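You operate a simulated robot arm through the tools that you are given. There is no shell and no other tool.

The job below is to be done with a simulated robot arm. You get a single attempt, and the scene is never put back.

TASK
At the blue cabinet charge reservoir C to 7 bar, then vent A.
Fine: use two fills of A; reservoir F stays as it is.

Only the result counts: the job must be done as asked and must still hold three seconds after the hand-in. Knocking over, shifting, dropping, spilling or breaking anything else fails it.

THE ROBOT
A 6-joint arm with a two-finger gripper, fixed in place. Base frame: the origin is at the foot of the arm, x ahead of it, y to its left, z up. Lengths are in m, angles in rad, forces in N, time in s.
With the tool pointing down near the work surface it reaches from about 0.14 to 0.68 m from the base axis. Its first joint turns from -1.152 to 1.152 rad. Payload 2.45 kg.
Tool frame: the origin (TCP) lies between the finger pads and is the grasp point; the fingertips stand 0.03 m ahead of it; z points along the fingers, y is the line along which they close. The gripper opens to 0.106 m. The gripper's body begins 0.079 m behind the TCP.
Orientation is told as [roll, pitch, yaw] about the base's x, y, z axes, in that order, counted from this pose: with the fingers straight down and closing along the base's y, the tool's x points along the base's -x, its y along +y and its z along -z.

THE INTERFACE
- The arm moves only by the tool play_rows. Its argument "plan" is a list that holds one entry, the list of rows, each a list of 7 numbers: the shift along the tool's x, y, z in m, then the turn, a rotation vector about the tool's x, y, z in rad, then the gripper command, from -1 (fully open) to 1 (shut), values between in proportion. In form: [[[x, y, z, wx, wy, wz, fingers], ...]]. A call has 1 to 20 rows; each row shifts and turns the commanded pose from where the row before left it, along the tool's axes as they then stand. Each row takes 0.2 s and may step no farther than 0.05 m and 0.15 rad from the row before; otherwise, or with a gripper value out of range, the whole call is refused. Where a pose cannot be reached the arm comes as near as it can. A force on the tool above 90 N (or 10 N above the force at the start of the call, whichever is more), or a blocked arm, ends the call early, and 0.2 s more pass. Each finger travels about 0.153 m/s and halts on what it meets, pressing with about 35 N; the grip force reading is that of the motor and also rises with nothing between the fingers. The clock runs only during rows and for 0.2 s after the last one: add rows that do not move to give the fingers time. The reply holds the time, the measured pose of the TCP, the force on the tool along the base axes, the opening and the grip force, in the units named above and with some noise, with the torque about the TCP (base axes, N m) and any sound that the robot's microphone picked up.
- Cameras (640 x 400 px; columns grow to the right, rows downward): "scene" is fixed at [0.0545, 0.4084, 1.411]; the picture's right is [-0.79, -0.61, 0.00], its down [-0.31, 0.40, -0.86] and it looks along [0.52, -0.68, -0.51] (base axes); focal length 310 px, centre (320, 200). "wrist" rides on the gripper at [0.076, -0.002, -0.106] in the tool frame; the picture's right is [0.02, 1.00, 0.00], its down [-0.78, 0.02, -0.62] and it looks along [-0.62, 0.01, 0.78] (tool axes); focal length 247 px, centre (320, 200). There is no depth. A picture from a camera that has moved, and an enlarged one, comes with that camera's place and axes in the base frame and with its lens.
- camera(camera): a new picture of that camera. The clock stands still meanwhile.
- inspect(camera, box): a new picture of the part [left, top, right, bottom] of that camera's present view, enlarged. The clock stands still meanwhile.
- job_done(): hands the job in; it is judged then, once.

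Nothing tells you positions but the pictures and the camera data. Unless the task says otherwise, let go and move clear before handing in.

The tools are called after "Call:" as name(argument=value, ...) on one line, values as JSON. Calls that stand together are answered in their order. play_rows: Moves the arm, as the interface text tells. Its arguments: {"type":"object","properties":{"plan":{"type":"array"}},"required":["plan"]} The other tools are called the same way: camera (camera) takes a picture; inspect (camera, box) takes an enlarged picture of a part of a camera's view; job_done () hands the job in.

At the start:

```text
clock: 0.0
ee_pos: [0.3288, -0.0005, 1.2073]
tcp_rot: [-0.001, 0.0, 0.0]
ft_force: [-0.3, 1.1, -0.9]
moment: [0.02, 0.02, 0.01]
grip_width: 0.106
grip_force: 0.0
```

scene: 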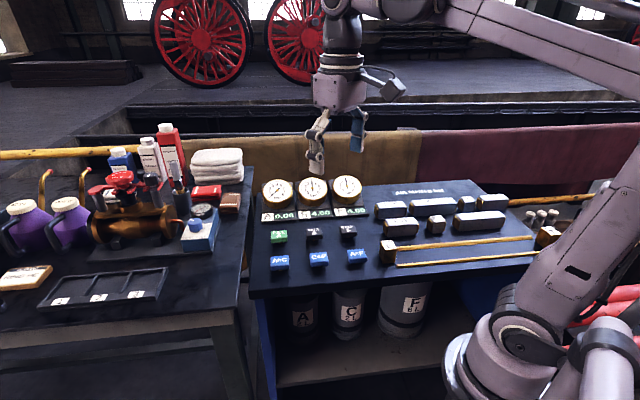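
wrist: 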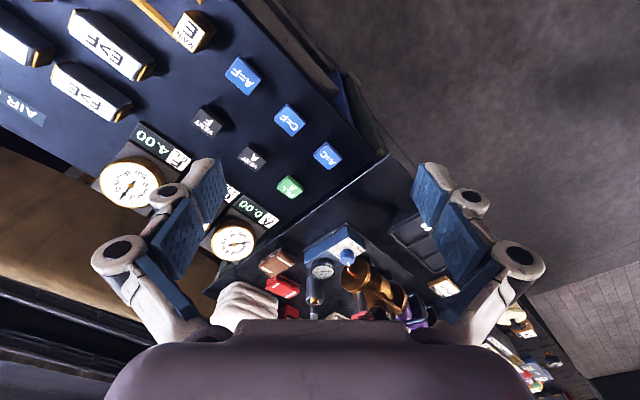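

I see a blue cabinet with three gauges (A, C, F), a row of coloured buttons below them and reservoirs underneath. I'll look at the parts up close before moving.

Call:
inspect(camera="scene", box=[245, 165, 405, 285])

Call:
inspect(camera="scene", box=[370, 170, 570, 290])

Call:
inspect(camera="scene", box=[260, 270, 460, 395])

Call:
inspect(camera="wrist", box=[80, 20, 400, 280])

```text
3.33 times, centred on (325, 225) of scene
camera zoom: at [0.0545, 0.4084, 1.411], right [-0.79, -0.61, 0.0], down [-0.31, 0.4, -0.86], along [0.52, -0.68, -0.51], focal length 1032 px, centre (303, 117)
```

zoom: 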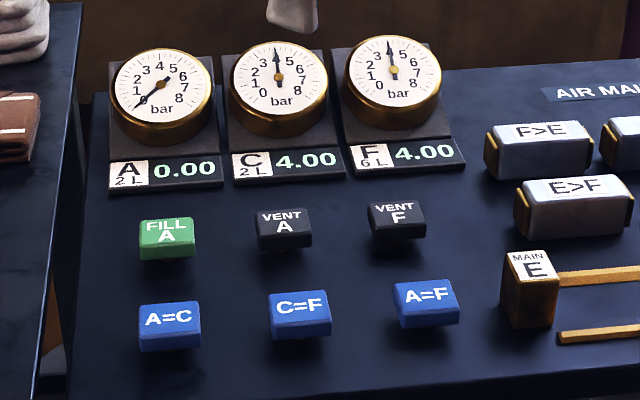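

```text
3.20 times, centred on (470, 230) of scene
camera zoom: at [0.0545, 0.4084, 1.411], right [-0.79, -0.61, 0.0], down [-0.31, 0.4, -0.86], along [0.52, -0.68, -0.51], focal length 991 px, centre (-160, 104)
```

zoom: 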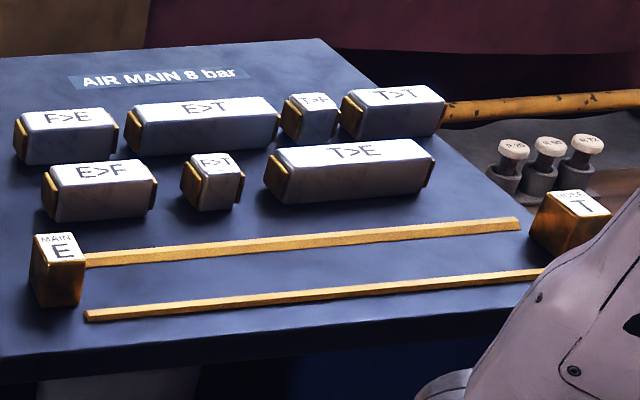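

```text
3.20 times, centred on (360, 332) of scene
camera zoom: at [0.0545, 0.4084, 1.411], right [-0.79, -0.61, 0.0], down [-0.31, 0.4, -0.86], along [0.52, -0.68, -0.51], focal length 991 px, centre (192, -224)
```

zoom: 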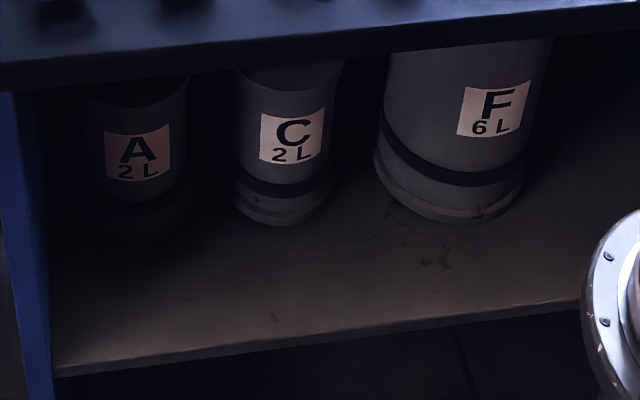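

```text
1.54 times, centred on (240, 150) of wrist
camera zoom: at [0.2528, -0.0024, 1.3125], right [-0.02, 1.0, 0.0], down [0.78, 0.02, 0.62], along [0.62, 0.01, -0.78], focal length 380 px, centre (443, 277)
```

zoom: 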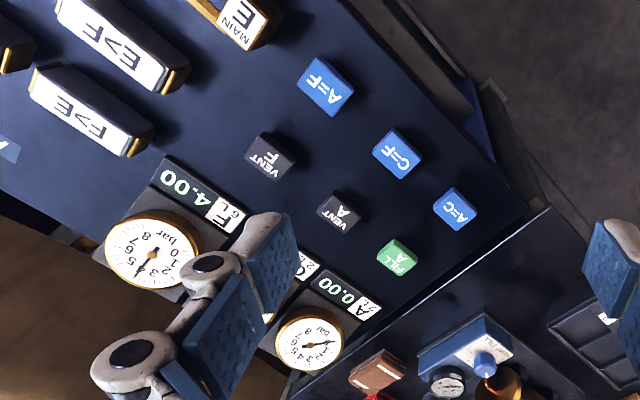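

The cabinet panel looks horizontal at about z ≈ 0.9, with FILL A near (0.55, -0.06). A and C are both 2 L, so two fills to 8 bar and two A=C equalisations take C from 4 to 6 to 7 bar. I'll move closer to pin down the button positions.

Call:
play_rows(plan=[[[-0.018, -0.018, 0.0314, 0, 0, 0, -1], [-0.018, -0.018, 0.0314, 0, 0, 0, -1], [-0.018, -0.018, 0.0314, 0, 0, 0, -1], [0, 0, 0, 0, 0, 0, -1]]])

```text
clock: 1.0
ee_pos: [0.3859, -0.0564, 1.1113]
tcp_rot: [0.0, 0.0, 0.0]
ft_force: [0.3, 0.0, 0.2]
moment: [-0.01, -0.06, 0.0]
grip_width: 0.1057
grip_force: 0.0
```

The arm moved as commanded and is now about 0.2 m above the panel. I'll look from both cameras again.

Call:
camera(camera="wrist")

Call:
camera(camera="scene")

```text
taken
camera wrist: at [0.3082, -0.058, 1.2172], right [-0.02, 1.0, 0.0], down [0.78, 0.02, 0.62], along [0.62, 0.01, -0.78], focal length 247 px, centre (320, 200)
```

wrist: 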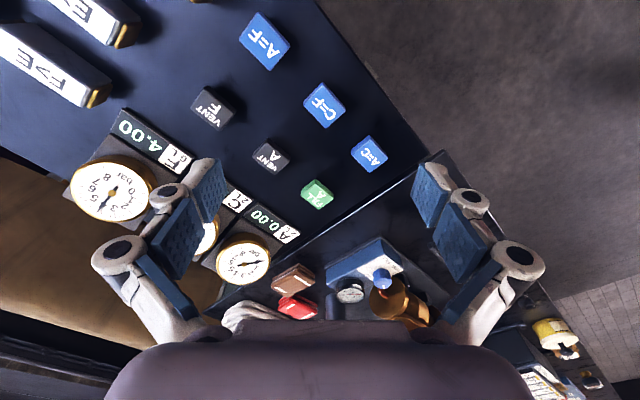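

```text
taken
```

scene: 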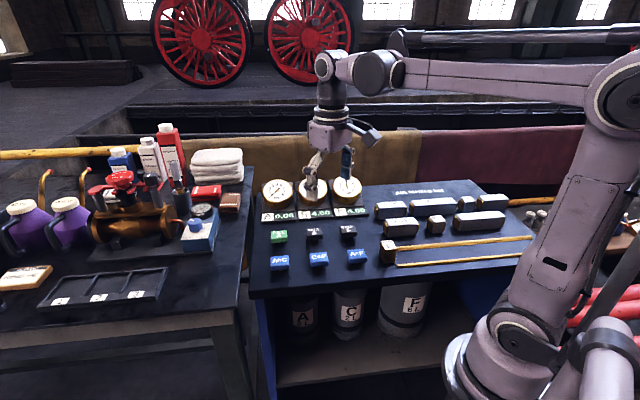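

FILL A's top works out at about (0.547, -0.060, 0.905), A=C at (0.474, 0.014) and VENT A at (0.482, -0.128). I'll close the fingers and hover above FILL A.

Call:
play_rows(plan=[[[-0.041, -0.0014, 0.01, 0, 0, 0, 1], [-0.041, -0.0014, 0.02, 0, 0, 0, 1], [-0.041, -0.0014, 0.02, 0, 0, 0, 1], [-0.041, -0.0014, 0.02, 0, 0, 0, 1], [0, 0, 0.03, 0, 0, 0, 1], [0, 0, 0.03, 0, 0, 0, 1], [0, 0, 0, 0, 0, 0, 1]]])

```text
clock: 2.6
ee_pos: [0.5465, -0.0598, 0.982]
tcp_rot: [-0.001, 0.0, 0.0]
ft_force: [-0.5, -1.0, 0.0]
moment: [0.0, 0.01, 0.01]
grip_width: 0.0
grip_force: 27.9
```

The closed fingers should now be hovering above FILL A. I'll check the alignment from both cameras before pressing.

Call:
camera(camera="wrist")

Call:
inspect(camera="scene", box=[245, 165, 405, 285])

```text
taken
camera wrist: at [0.4699, -0.0629, 1.0885], right [-0.02, 1.0, 0.0], down [0.78, 0.02, 0.62], along [0.62, 0.01, -0.78], focal length 247 px, centre (320, 200)
```

wrist: 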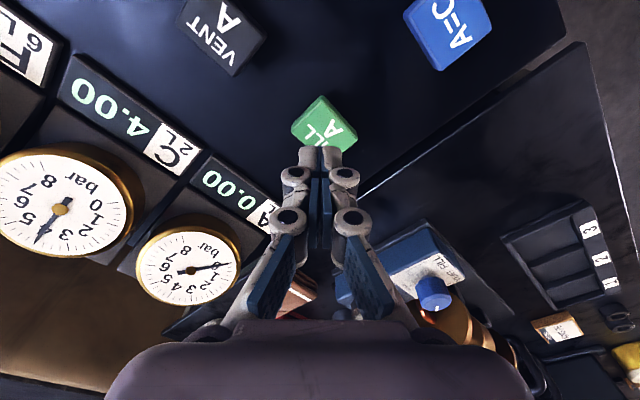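

```text
3.33 times, centred on (325, 225) of scene
camera zoom: at [0.0545, 0.4084, 1.411], right [-0.79, -0.61, 0.0], down [-0.31, 0.4, -0.86], along [0.52, -0.68, -0.51], focal length 1032 px, centre (303, 117)
```

zoom: 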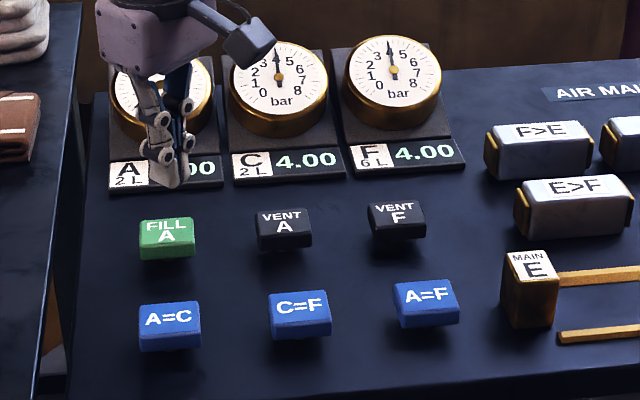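

The fingertips are over FILL A and about 0.04 m above it. I'll descend gently and watch the force.

Call:
play_rows(plan=[[[0.004, 0.0, 0.01, 0, 0, 0, 1], [0, 0, 0.01, 0, 0, 0, 1], [0, 0, 0.005, 0, 0, 0, 1], [0, 0, 0.005, 0, 0, 0, 1], [0, 0, 0.004, 0, 0, 0, 1], [0, 0, 0.004, 0, 0, 0, 1]]])

```text
clock: 4.0
ee_pos: [0.5432, -0.0607, 0.9455]
tcp_rot: [0.0, 0.0, 0.001]
ft_force: [0.4, -0.8, -0.2]
moment: [0.0, -0.02, -0.04]
grip_width: 0.0001
grip_force: 28.6
```

There is no contact yet, with the fingertips at z ≈ 0.915. I'll keep going down in small steps.

Call:
play_rows(plan=[[[0, 0, 0.003, 0, 0, 0, 1], [0, 0, 0.003, 0, 0, 0, 1], [0, 0, 0.002, 0, 0, 0, 1]]])

Call:
inspect(camera="scene", box=[245, 165, 405, 285])

```text
clock: 4.8
ee_pos: [0.5453, -0.0594, 0.9373]
tcp_rot: [0.0, -0.001, -0.001]
ft_force: [0.1, -0.2, -0.6]
moment: [0.01, 0.03, 0.01]
grip_width: 0.0
grip_force: 28.3
```

```text
3.33 times, centred on (325, 225) of scene
camera zoom: at [0.0545, 0.4084, 1.411], right [-0.79, -0.61, 0.0], down [-0.31, 0.4, -0.86], along [0.52, -0.68, -0.51], focal length 1032 px, centre (303, 117)
```

zoom: 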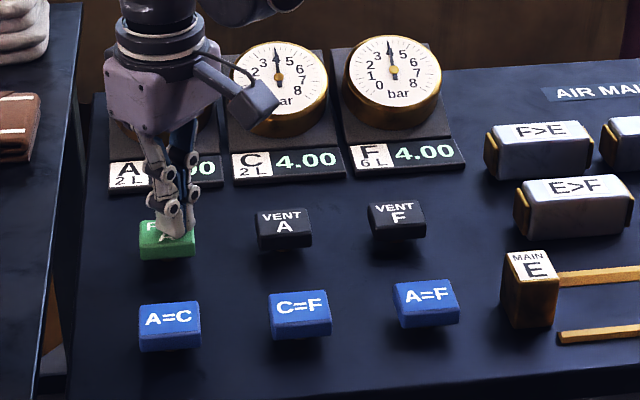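

The fingertips are just above the FILL A cap and well centred. I'll press on in small steps.

Call:
play_rows(plan=[[[0, 0, 0.002, 0, 0, 0, 1], [0, 0, 0.002, 0, 0, 0, 1], [0, 0, 0.002, 0, 0, 0, 1]]])

Call:
camera(camera="wrist")

```text
clock: 5.6
ee_pos: [0.5432, -0.0606, 0.9325]
tcp_rot: [0.001, 0.001, 0.001]
ft_force: [1.4, -0.9, 1.4]
moment: [-0.02, -0.03, 0.0]
grip_width: 0.0059
grip_force: 28.8
```

```text
taken
camera wrist: at [0.467, -0.0624, 1.0366], right [-0.02, 1.0, 0.0], down [0.78, 0.02, 0.62], along [0.62, 0.01, -0.78], focal length 247 px, centre (320, 200)
```

wrist: 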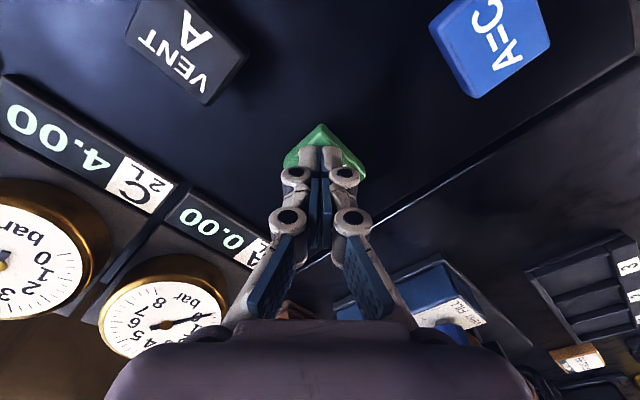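

Contact is just beginning, and the wrist camera still reads 0.00 on A. I'll press deeper in 2 mm steps.

Call:
play_rows(plan=[[[0, 0, 0.002, 0, 0, 0, 1], [0, 0, 0.002, 0, 0, 0, 1]]])

Call:
camera(camera="wrist")

```text
clock: 6.2
ee_pos: [0.5437, -0.059, 0.9274]
tcp_rot: [0.001, 0.002, -0.001]
ft_force: [0.3, 1.1, 4.3]
moment: [0.02, 0.01, 0.02]
grip_width: 0.0059
grip_force: 28.9
heard: click
```

```text
taken
camera wrist: at [0.4668, -0.0624, 1.0325], right [-0.02, 1.0, 0.0], down [0.78, 0.02, 0.62], along [0.62, 0.01, -0.78], focal length 247 px, centre (320, 200)
```

wrist: 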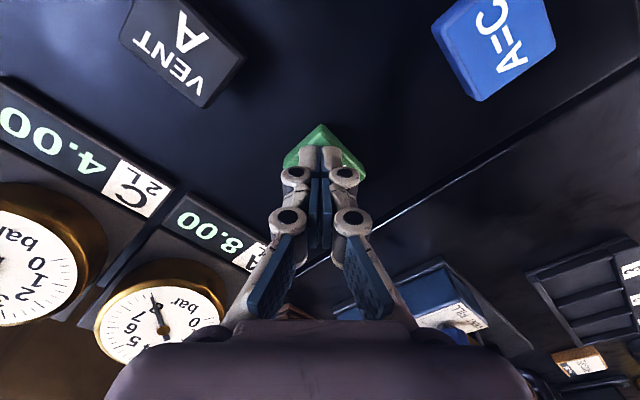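

FILL A clicked once and A reads 8.00 bar, so a single press fills it. Next I'll lift, move over A=C at about (0.476, 0.016), and check before pressing.

Call:
play_rows(plan=[[[0, 0, -0.02, 0, 0, 0, 1], [0, 0, -0.03, 0, 0, 0, 1], [0.0223, 0.0253, 0, 0, 0, 0, 1], [0.0223, 0.0253, 0, 0, 0, 0, 1], [0.0222, 0.0254, 0, 0, 0, 0, 1], [0, 0, 0, 0, 0, 0, 1]]])

Call:
camera(camera="wrist")

Call:
inspect(camera="scene", box=[245, 165, 405, 285])

```text
clock: 7.6
ee_pos: [0.4765, 0.0152, 0.9777]
tcp_rot: [0.0, 0.0, -0.001]
ft_force: [0.3, 0.4, 0.4]
moment: [-0.02, 0.01, 0.03]
grip_width: 0.0
grip_force: 28.4
```

```text
taken
camera wrist: at [0.4004, 0.0133, 1.0821], right [-0.02, 1.0, 0.0], down [0.78, 0.02, 0.62], along [0.62, 0.01, -0.78], focal length 247 px, centre (320, 200)
```

wrist: 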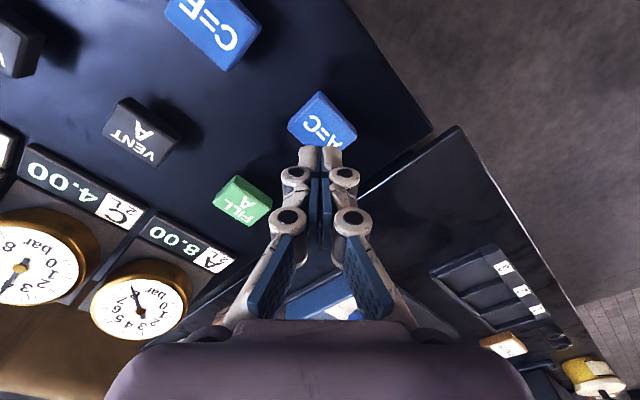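

```text
3.33 times, centred on (325, 225) of scene
camera zoom: at [0.0545, 0.4084, 1.411], right [-0.79, -0.61, 0.0], down [-0.31, 0.4, -0.86], along [0.52, -0.68, -0.51], focal length 1032 px, centre (303, 117)
```

zoom: 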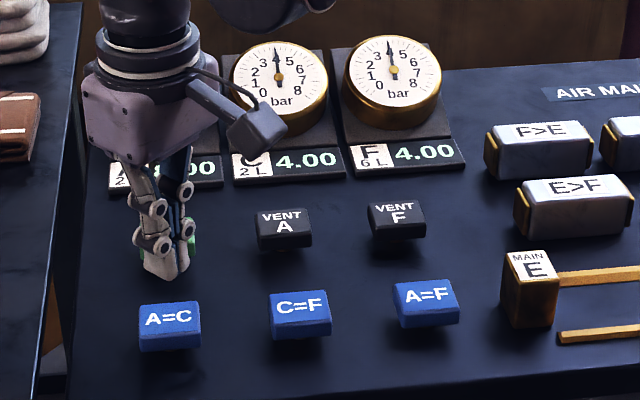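

A reads 8.00 and C reads 4.00, and the fingers line up with A=C. I'll press it now.

Call:
play_rows(plan=[[[0, 0, 0.015, 0, 0, 0, 1], [0, 0, 0.012, 0, 0, 0, 1], [0, 0, 0.01, 0, 0, 0, 1], [0, 0, 0.005, 0, 0, 0, 1], [0, 0, 0.002, 0, 0, 0, 1], [0, 0, 0.002, 0, 0, 0, 1], [0, 0, 0.002, 0, 0, 0, 1], [0, 0, 0.002, 0, 0, 0, 1]]])

Call:
camera(camera="wrist")

```text
clock: 9.4
ee_pos: [0.4761, 0.0161, 0.928]
tcp_rot: [0.001, 0.001, 0.0]
ft_force: [-3.1, -0.5, 4.6]
moment: [-0.03, 0.04, 0.02]
grip_width: 0.0061
grip_force: 28.6
heard: click
```

```text
taken
camera wrist: at [0.3997, 0.0142, 1.0322], right [-0.02, 1.0, 0.0], down [0.78, 0.02, 0.62], along [0.62, 0.01, -0.78], focal length 247 px, centre (320, 200)
```

wrist: 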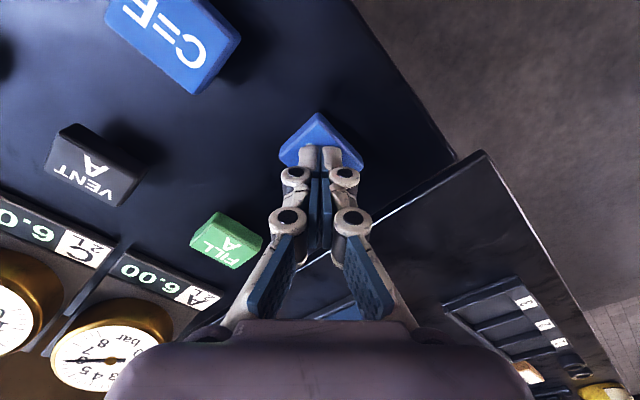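

A=C clicked and both A and C now read 6.00. I'll lift, go back over FILL A and press it for the second fill.

Call:
play_rows(plan=[[[0, 0, -0.02, 0, 0, 0, 1], [0, 0, -0.03, 0, 0, 0, 1], [-0.0223, -0.0253, 0, 0, 0, 0, 1], [-0.0223, -0.0253, 0, 0, 0, 0, 1], [-0.0222, -0.0254, 0, 0, 0, 0, 1], [0, 0, 0, 0, 0, 0, 1]]])

Call:
camera(camera="wrist")

Call:
inspect(camera="scene", box=[245, 165, 405, 285])

```text
clock: 10.8
ee_pos: [0.5443, -0.0611, 0.9783]
tcp_rot: [0.0, 0.001, 0.0]
ft_force: [0.3, -0.4, -0.1]
moment: [0.03, 0.0, 0.0]
grip_width: 0.0
grip_force: 28.6
```

```text
taken
camera wrist: at [0.4673, -0.0638, 1.0817], right [-0.02, 1.0, 0.0], down [0.78, 0.02, 0.62], along [0.62, 0.01, -0.78], focal length 247 px, centre (320, 200)
```

wrist: 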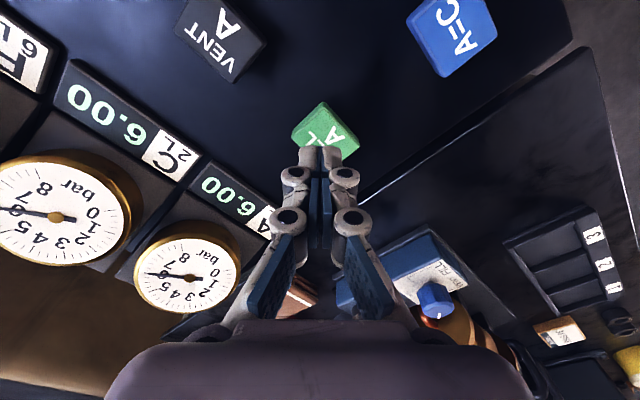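

```text
3.33 times, centred on (325, 225) of scene
camera zoom: at [0.0546, 0.4084, 1.411], right [-0.79, -0.61, 0.0], down [-0.31, 0.4, -0.86], along [0.52, -0.68, -0.51], focal length 1032 px, centre (303, 117)
```

zoom: 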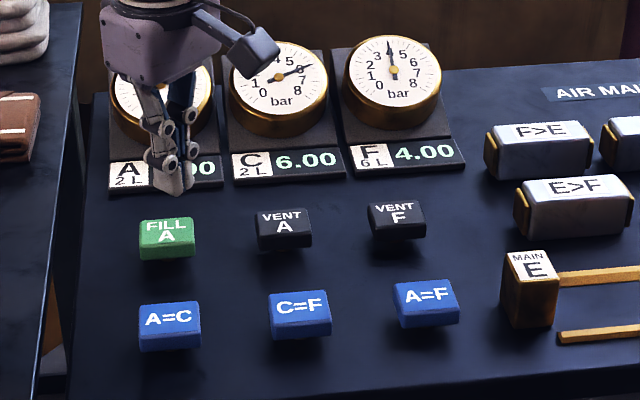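

A and C read 6.00, F is unchanged at 4.00, and the fingers are over FILL A. I'll press it for the second fill.

Call:
play_rows(plan=[[[0, 0, 0.015, 0, 0, 0, 1], [0, 0, 0.012, 0, 0, 0, 1], [0, 0, 0.01, 0, 0, 0, 1], [0, 0, 0.005, 0, 0, 0, 1], [0, 0, 0.002, 0, 0, 0, 1], [0, 0, 0.002, 0, 0, 0, 1], [0, 0, 0.002, 0, 0, 0, 1], [0, 0, 0.002, 0, 0, 0, 1]]])

Call:
camera(camera="wrist")

```text
clock: 12.6
ee_pos: [0.543, -0.0594, 0.9279]
tcp_rot: [-0.001, -0.001, 0.0]
ft_force: [-0.4, -0.7, 4.1]
moment: [-0.06, -0.02, 0.02]
grip_width: 0.0061
grip_force: 28.6
heard: click
```

```text
taken
camera wrist: at [0.4669, -0.062, 1.0327], right [-0.02, 1.0, 0.0], down [0.78, 0.02, 0.62], along [0.62, 0.01, -0.78], focal length 247 px, centre (320, 200)
```

wrist: 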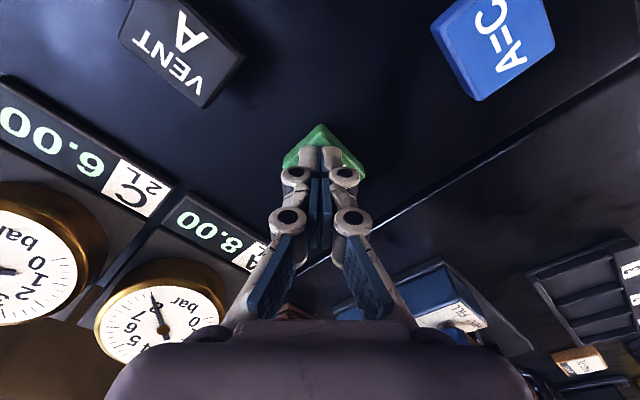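

A reads 8.00 again and C reads 6.00. I'll go to A=C and press it so both settle at 7.00.

Call:
play_rows(plan=[[[0, 0, -0.02, 0, 0, 0, 1], [0, 0, -0.03, 0, 0, 0, 1], [0.0223, 0.0253, 0, 0, 0, 0, 1], [0.0223, 0.0253, 0, 0, 0, 0, 1], [0.0222, 0.0254, 0, 0, 0, 0, 1], [0, 0, 0, 0, 0, 0, 1], [0, 0, 0.015, 0, 0, 0, 1], [0, 0, 0.012, 0, 0, 0, 1], [0, 0, 0.01, 0, 0, 0, 1], [0, 0, 0.005, 0, 0, 0, 1], [0, 0, 0.002, 0, 0, 0, 1], [0, 0, 0.002, 0, 0, 0, 1], [0, 0, 0.002, 0, 0, 0, 1], [0, 0, 0.002, 0, 0, 0, 1]]])

Call:
camera(camera="wrist")

```text
clock: 15.6
ee_pos: [0.4775, 0.0169, 0.9277]
tcp_rot: [0.002, -0.003, 0.0]
ft_force: [0.9, 2.6, 4.1]
moment: [0.05, -0.02, 0.0]
grip_width: 0.0062
grip_force: 28.4
heard: click
```

```text
taken
camera wrist: at [0.4001, 0.0139, 1.0328], right [-0.02, 1.0, 0.0], down [0.78, 0.02, 0.62], along [0.62, 0.01, -0.78], focal length 247 px, centre (320, 200)
```

wrist: 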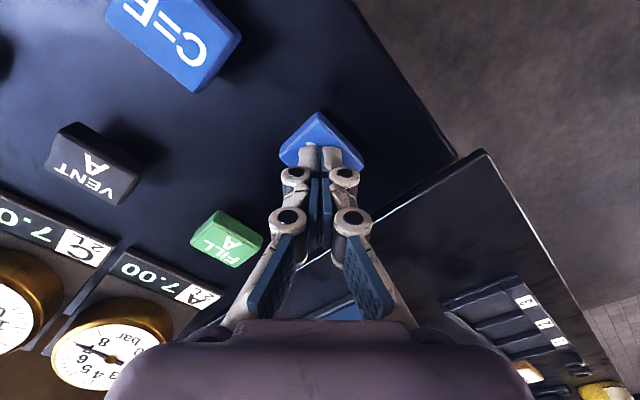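

A and C both read 7.00. Next I'll lift and move over VENT A at about (0.483, -0.127), checking alignment before I press.

Call:
play_rows(plan=[[[0, 0, -0.02, 0, 0, 0, 1], [0, 0, -0.03, 0, 0, 0, 1], [-0.00175, -0.03575, 0, 0, 0, 0, 1], [-0.00175, -0.03575, 0, 0, 0, 0, 1], [-0.00175, -0.03575, 0, 0, 0, 0, 1], [-0.00175, -0.03575, 0, 0, 0, 0, 1], [0, 0, 0, 0, 0, 0, 1]]])

Call:
camera(camera="wrist")

Call:
inspect(camera="scene", box=[245, 165, 405, 285])

```text
clock: 17.2
ee_pos: [0.4826, -0.1265, 0.9772]
tcp_rot: [-0.001, -0.002, 0.0]
ft_force: [0.1, -0.3, 0.1]
moment: [0.03, 0.02, 0.0]
grip_width: 0.0001
grip_force: 28.7
```

```text
taken
camera wrist: at [0.4067, -0.1298, 1.083], right [-0.02, 1.0, 0.0], down [0.78, 0.02, 0.62], along [0.62, 0.01, -0.78], focal length 247 px, centre (320, 200)
```

wrist: 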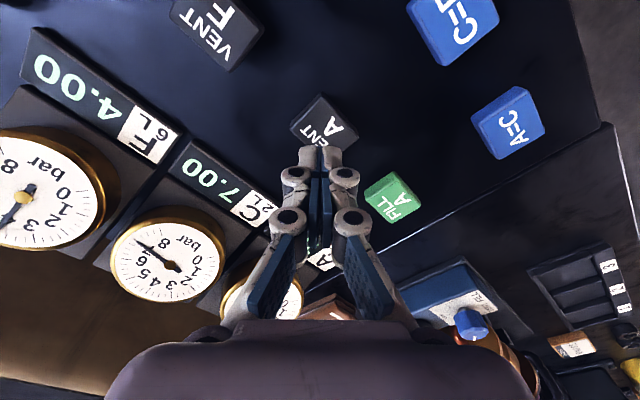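

```text
3.33 times, centred on (325, 225) of scene
camera zoom: at [0.0546, 0.4084, 1.411], right [-0.79, -0.61, 0.0], down [-0.31, 0.4, -0.86], along [0.52, -0.68, -0.51], focal length 1032 px, centre (303, 117)
```

zoom: 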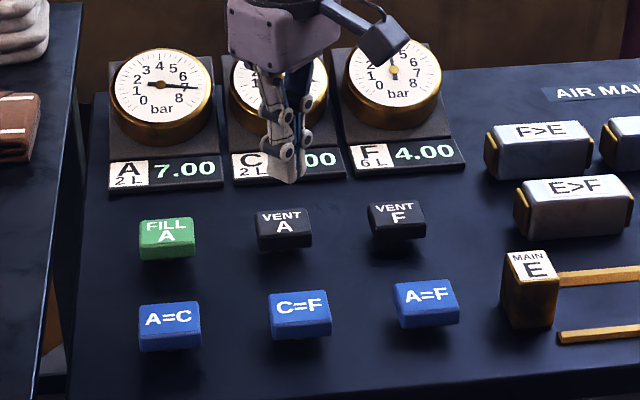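

A reads 7.00, C 7.00 and F 4.00, and the fingers are centred over VENT A. I'll press it.

Call:
play_rows(plan=[[[0, 0, 0.015, 0, 0, 0, 1], [0, 0, 0.012, 0, 0, 0, 1], [0, 0, 0.01, 0, 0, 0, 1], [0, 0, 0.005, 0, 0, 0, 1], [0, 0, 0.002, 0, 0, 0, 1], [0, 0, 0.002, 0, 0, 0, 1], [0, 0, 0.002, 0, 0, 0, 1], [0, 0, 0.002, 0, 0, 0, 1]]])

Call:
inspect(camera="scene", box=[245, 165, 405, 285])

Call:
camera(camera="wrist")

```text
clock: 19.0
ee_pos: [0.4848, -0.1271, 0.9269]
tcp_rot: [-0.001, 0.001, -0.001]
ft_force: [2.6, 2.0, 4.7]
moment: [0.06, -0.03, -0.02]
grip_width: 0.0057
grip_force: 28.8
heard: click
```

```text
3.33 times, centred on (325, 225) of scene
camera zoom: at [0.0545, 0.4084, 1.411], right [-0.79, -0.61, 0.0], down [-0.31, 0.4, -0.86], along [0.52, -0.68, -0.51], focal length 1032 px, centre (303, 117)
```

zoom: 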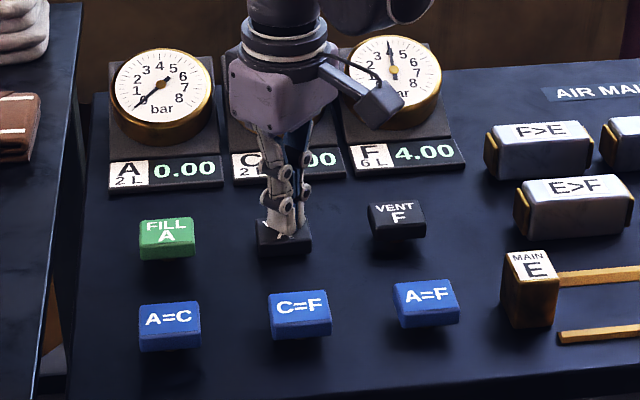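

```text
taken
camera wrist: at [0.4074, -0.1294, 1.0321], right [-0.02, 1.0, 0.0], down [0.78, 0.02, 0.62], along [0.62, 0.01, -0.78], focal length 247 px, centre (320, 200)
```

wrist: 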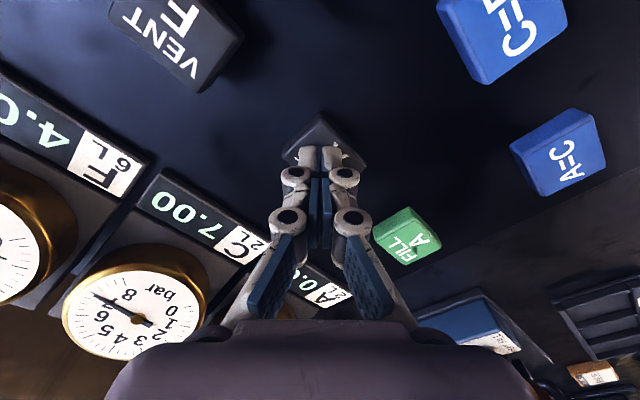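

A is vented to 0.00, C reads 7.00 and F is still 4.00. I'll lift straight up and move clear, then check the final state.

Call:
play_rows(plan=[[[0, 0, -0.02, 0, 0, 0, 1], [0, 0, -0.04, 0, 0, 0, 1], [0, 0, -0.045, 0, 0, 0, 1], [0.02, 0.01, -0.04, 0, 0, 0, 1], [0.02, 0.02, -0.04, 0, 0, 0, 1], [0.03, 0.02, -0.03, 0, 0, 0, 1], [0.03, 0.02, -0.03, 0, 0, 0, 1], [0, 0, 0, 0, 0, 0, 1], [0, 0, 0, 0, 0, 0, 1]]])

Call:
inspect(camera="scene", box=[245, 165, 405, 285])

Call:
camera(camera="scene")

```text
clock: 21.0
ee_pos: [0.3846, -0.055, 1.173]
tcp_rot: [0.0, 0.001, 0.0]
ft_force: [-0.1, 0.5, -0.1]
moment: [0.02, 0.01, 0.01]
grip_width: 0.0
grip_force: 28.5
```

```text
3.33 times, centred on (325, 225) of scene
camera zoom: at [0.0545, 0.4084, 1.411], right [-0.79, -0.61, 0.0], down [-0.31, 0.4, -0.86], along [0.52, -0.68, -0.51], focal length 1032 px, centre (303, 117)
```

zoom: 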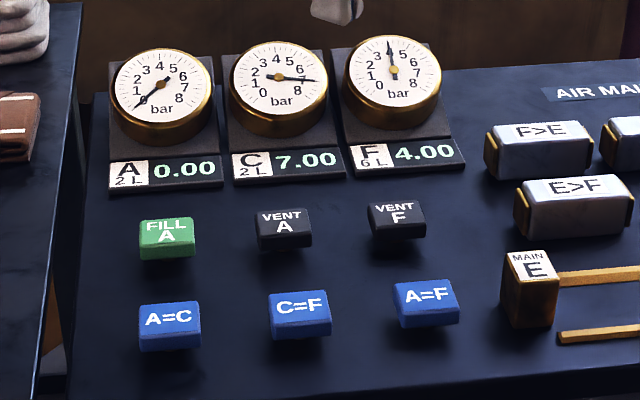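

```text
taken
```

scene: 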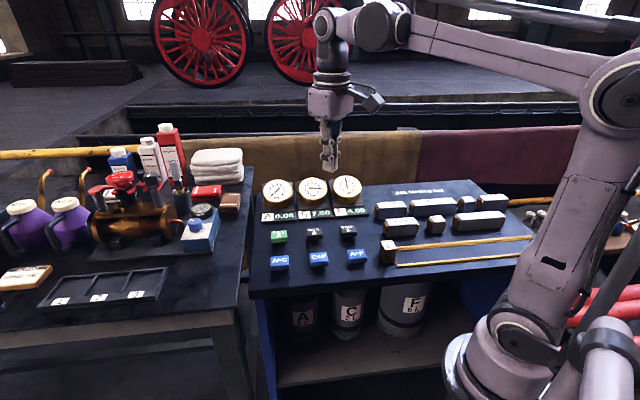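

The final readings are A 0.00, C 7.00 and F 4.00. The arm is clear, nothing else has moved, and exactly two fills of A were used, so I'm handing in.

Call:
job_done()

```text
The job is handed in.
```

Reservoir C is charged to 7.00 bar and A is vented to 0.00. I read both off the displays with the arm clear of the panel, just before handing in.

- **Fills:** I pressed FILL A exactly twice, each time bringing A to 8.00 bar. After each fill I pressed A=C once, which took C from 4.00 to 6.00 and then to 7.00.
- **Reservoir F:** it stayed at 4.00 bar throughout.
- **Surroundings:** I touched only the FILL A, A=C and VENT A buttons, and nothing else in the scene moved.

The hand-in was accepted, but the reply didn't say whether the job passed.
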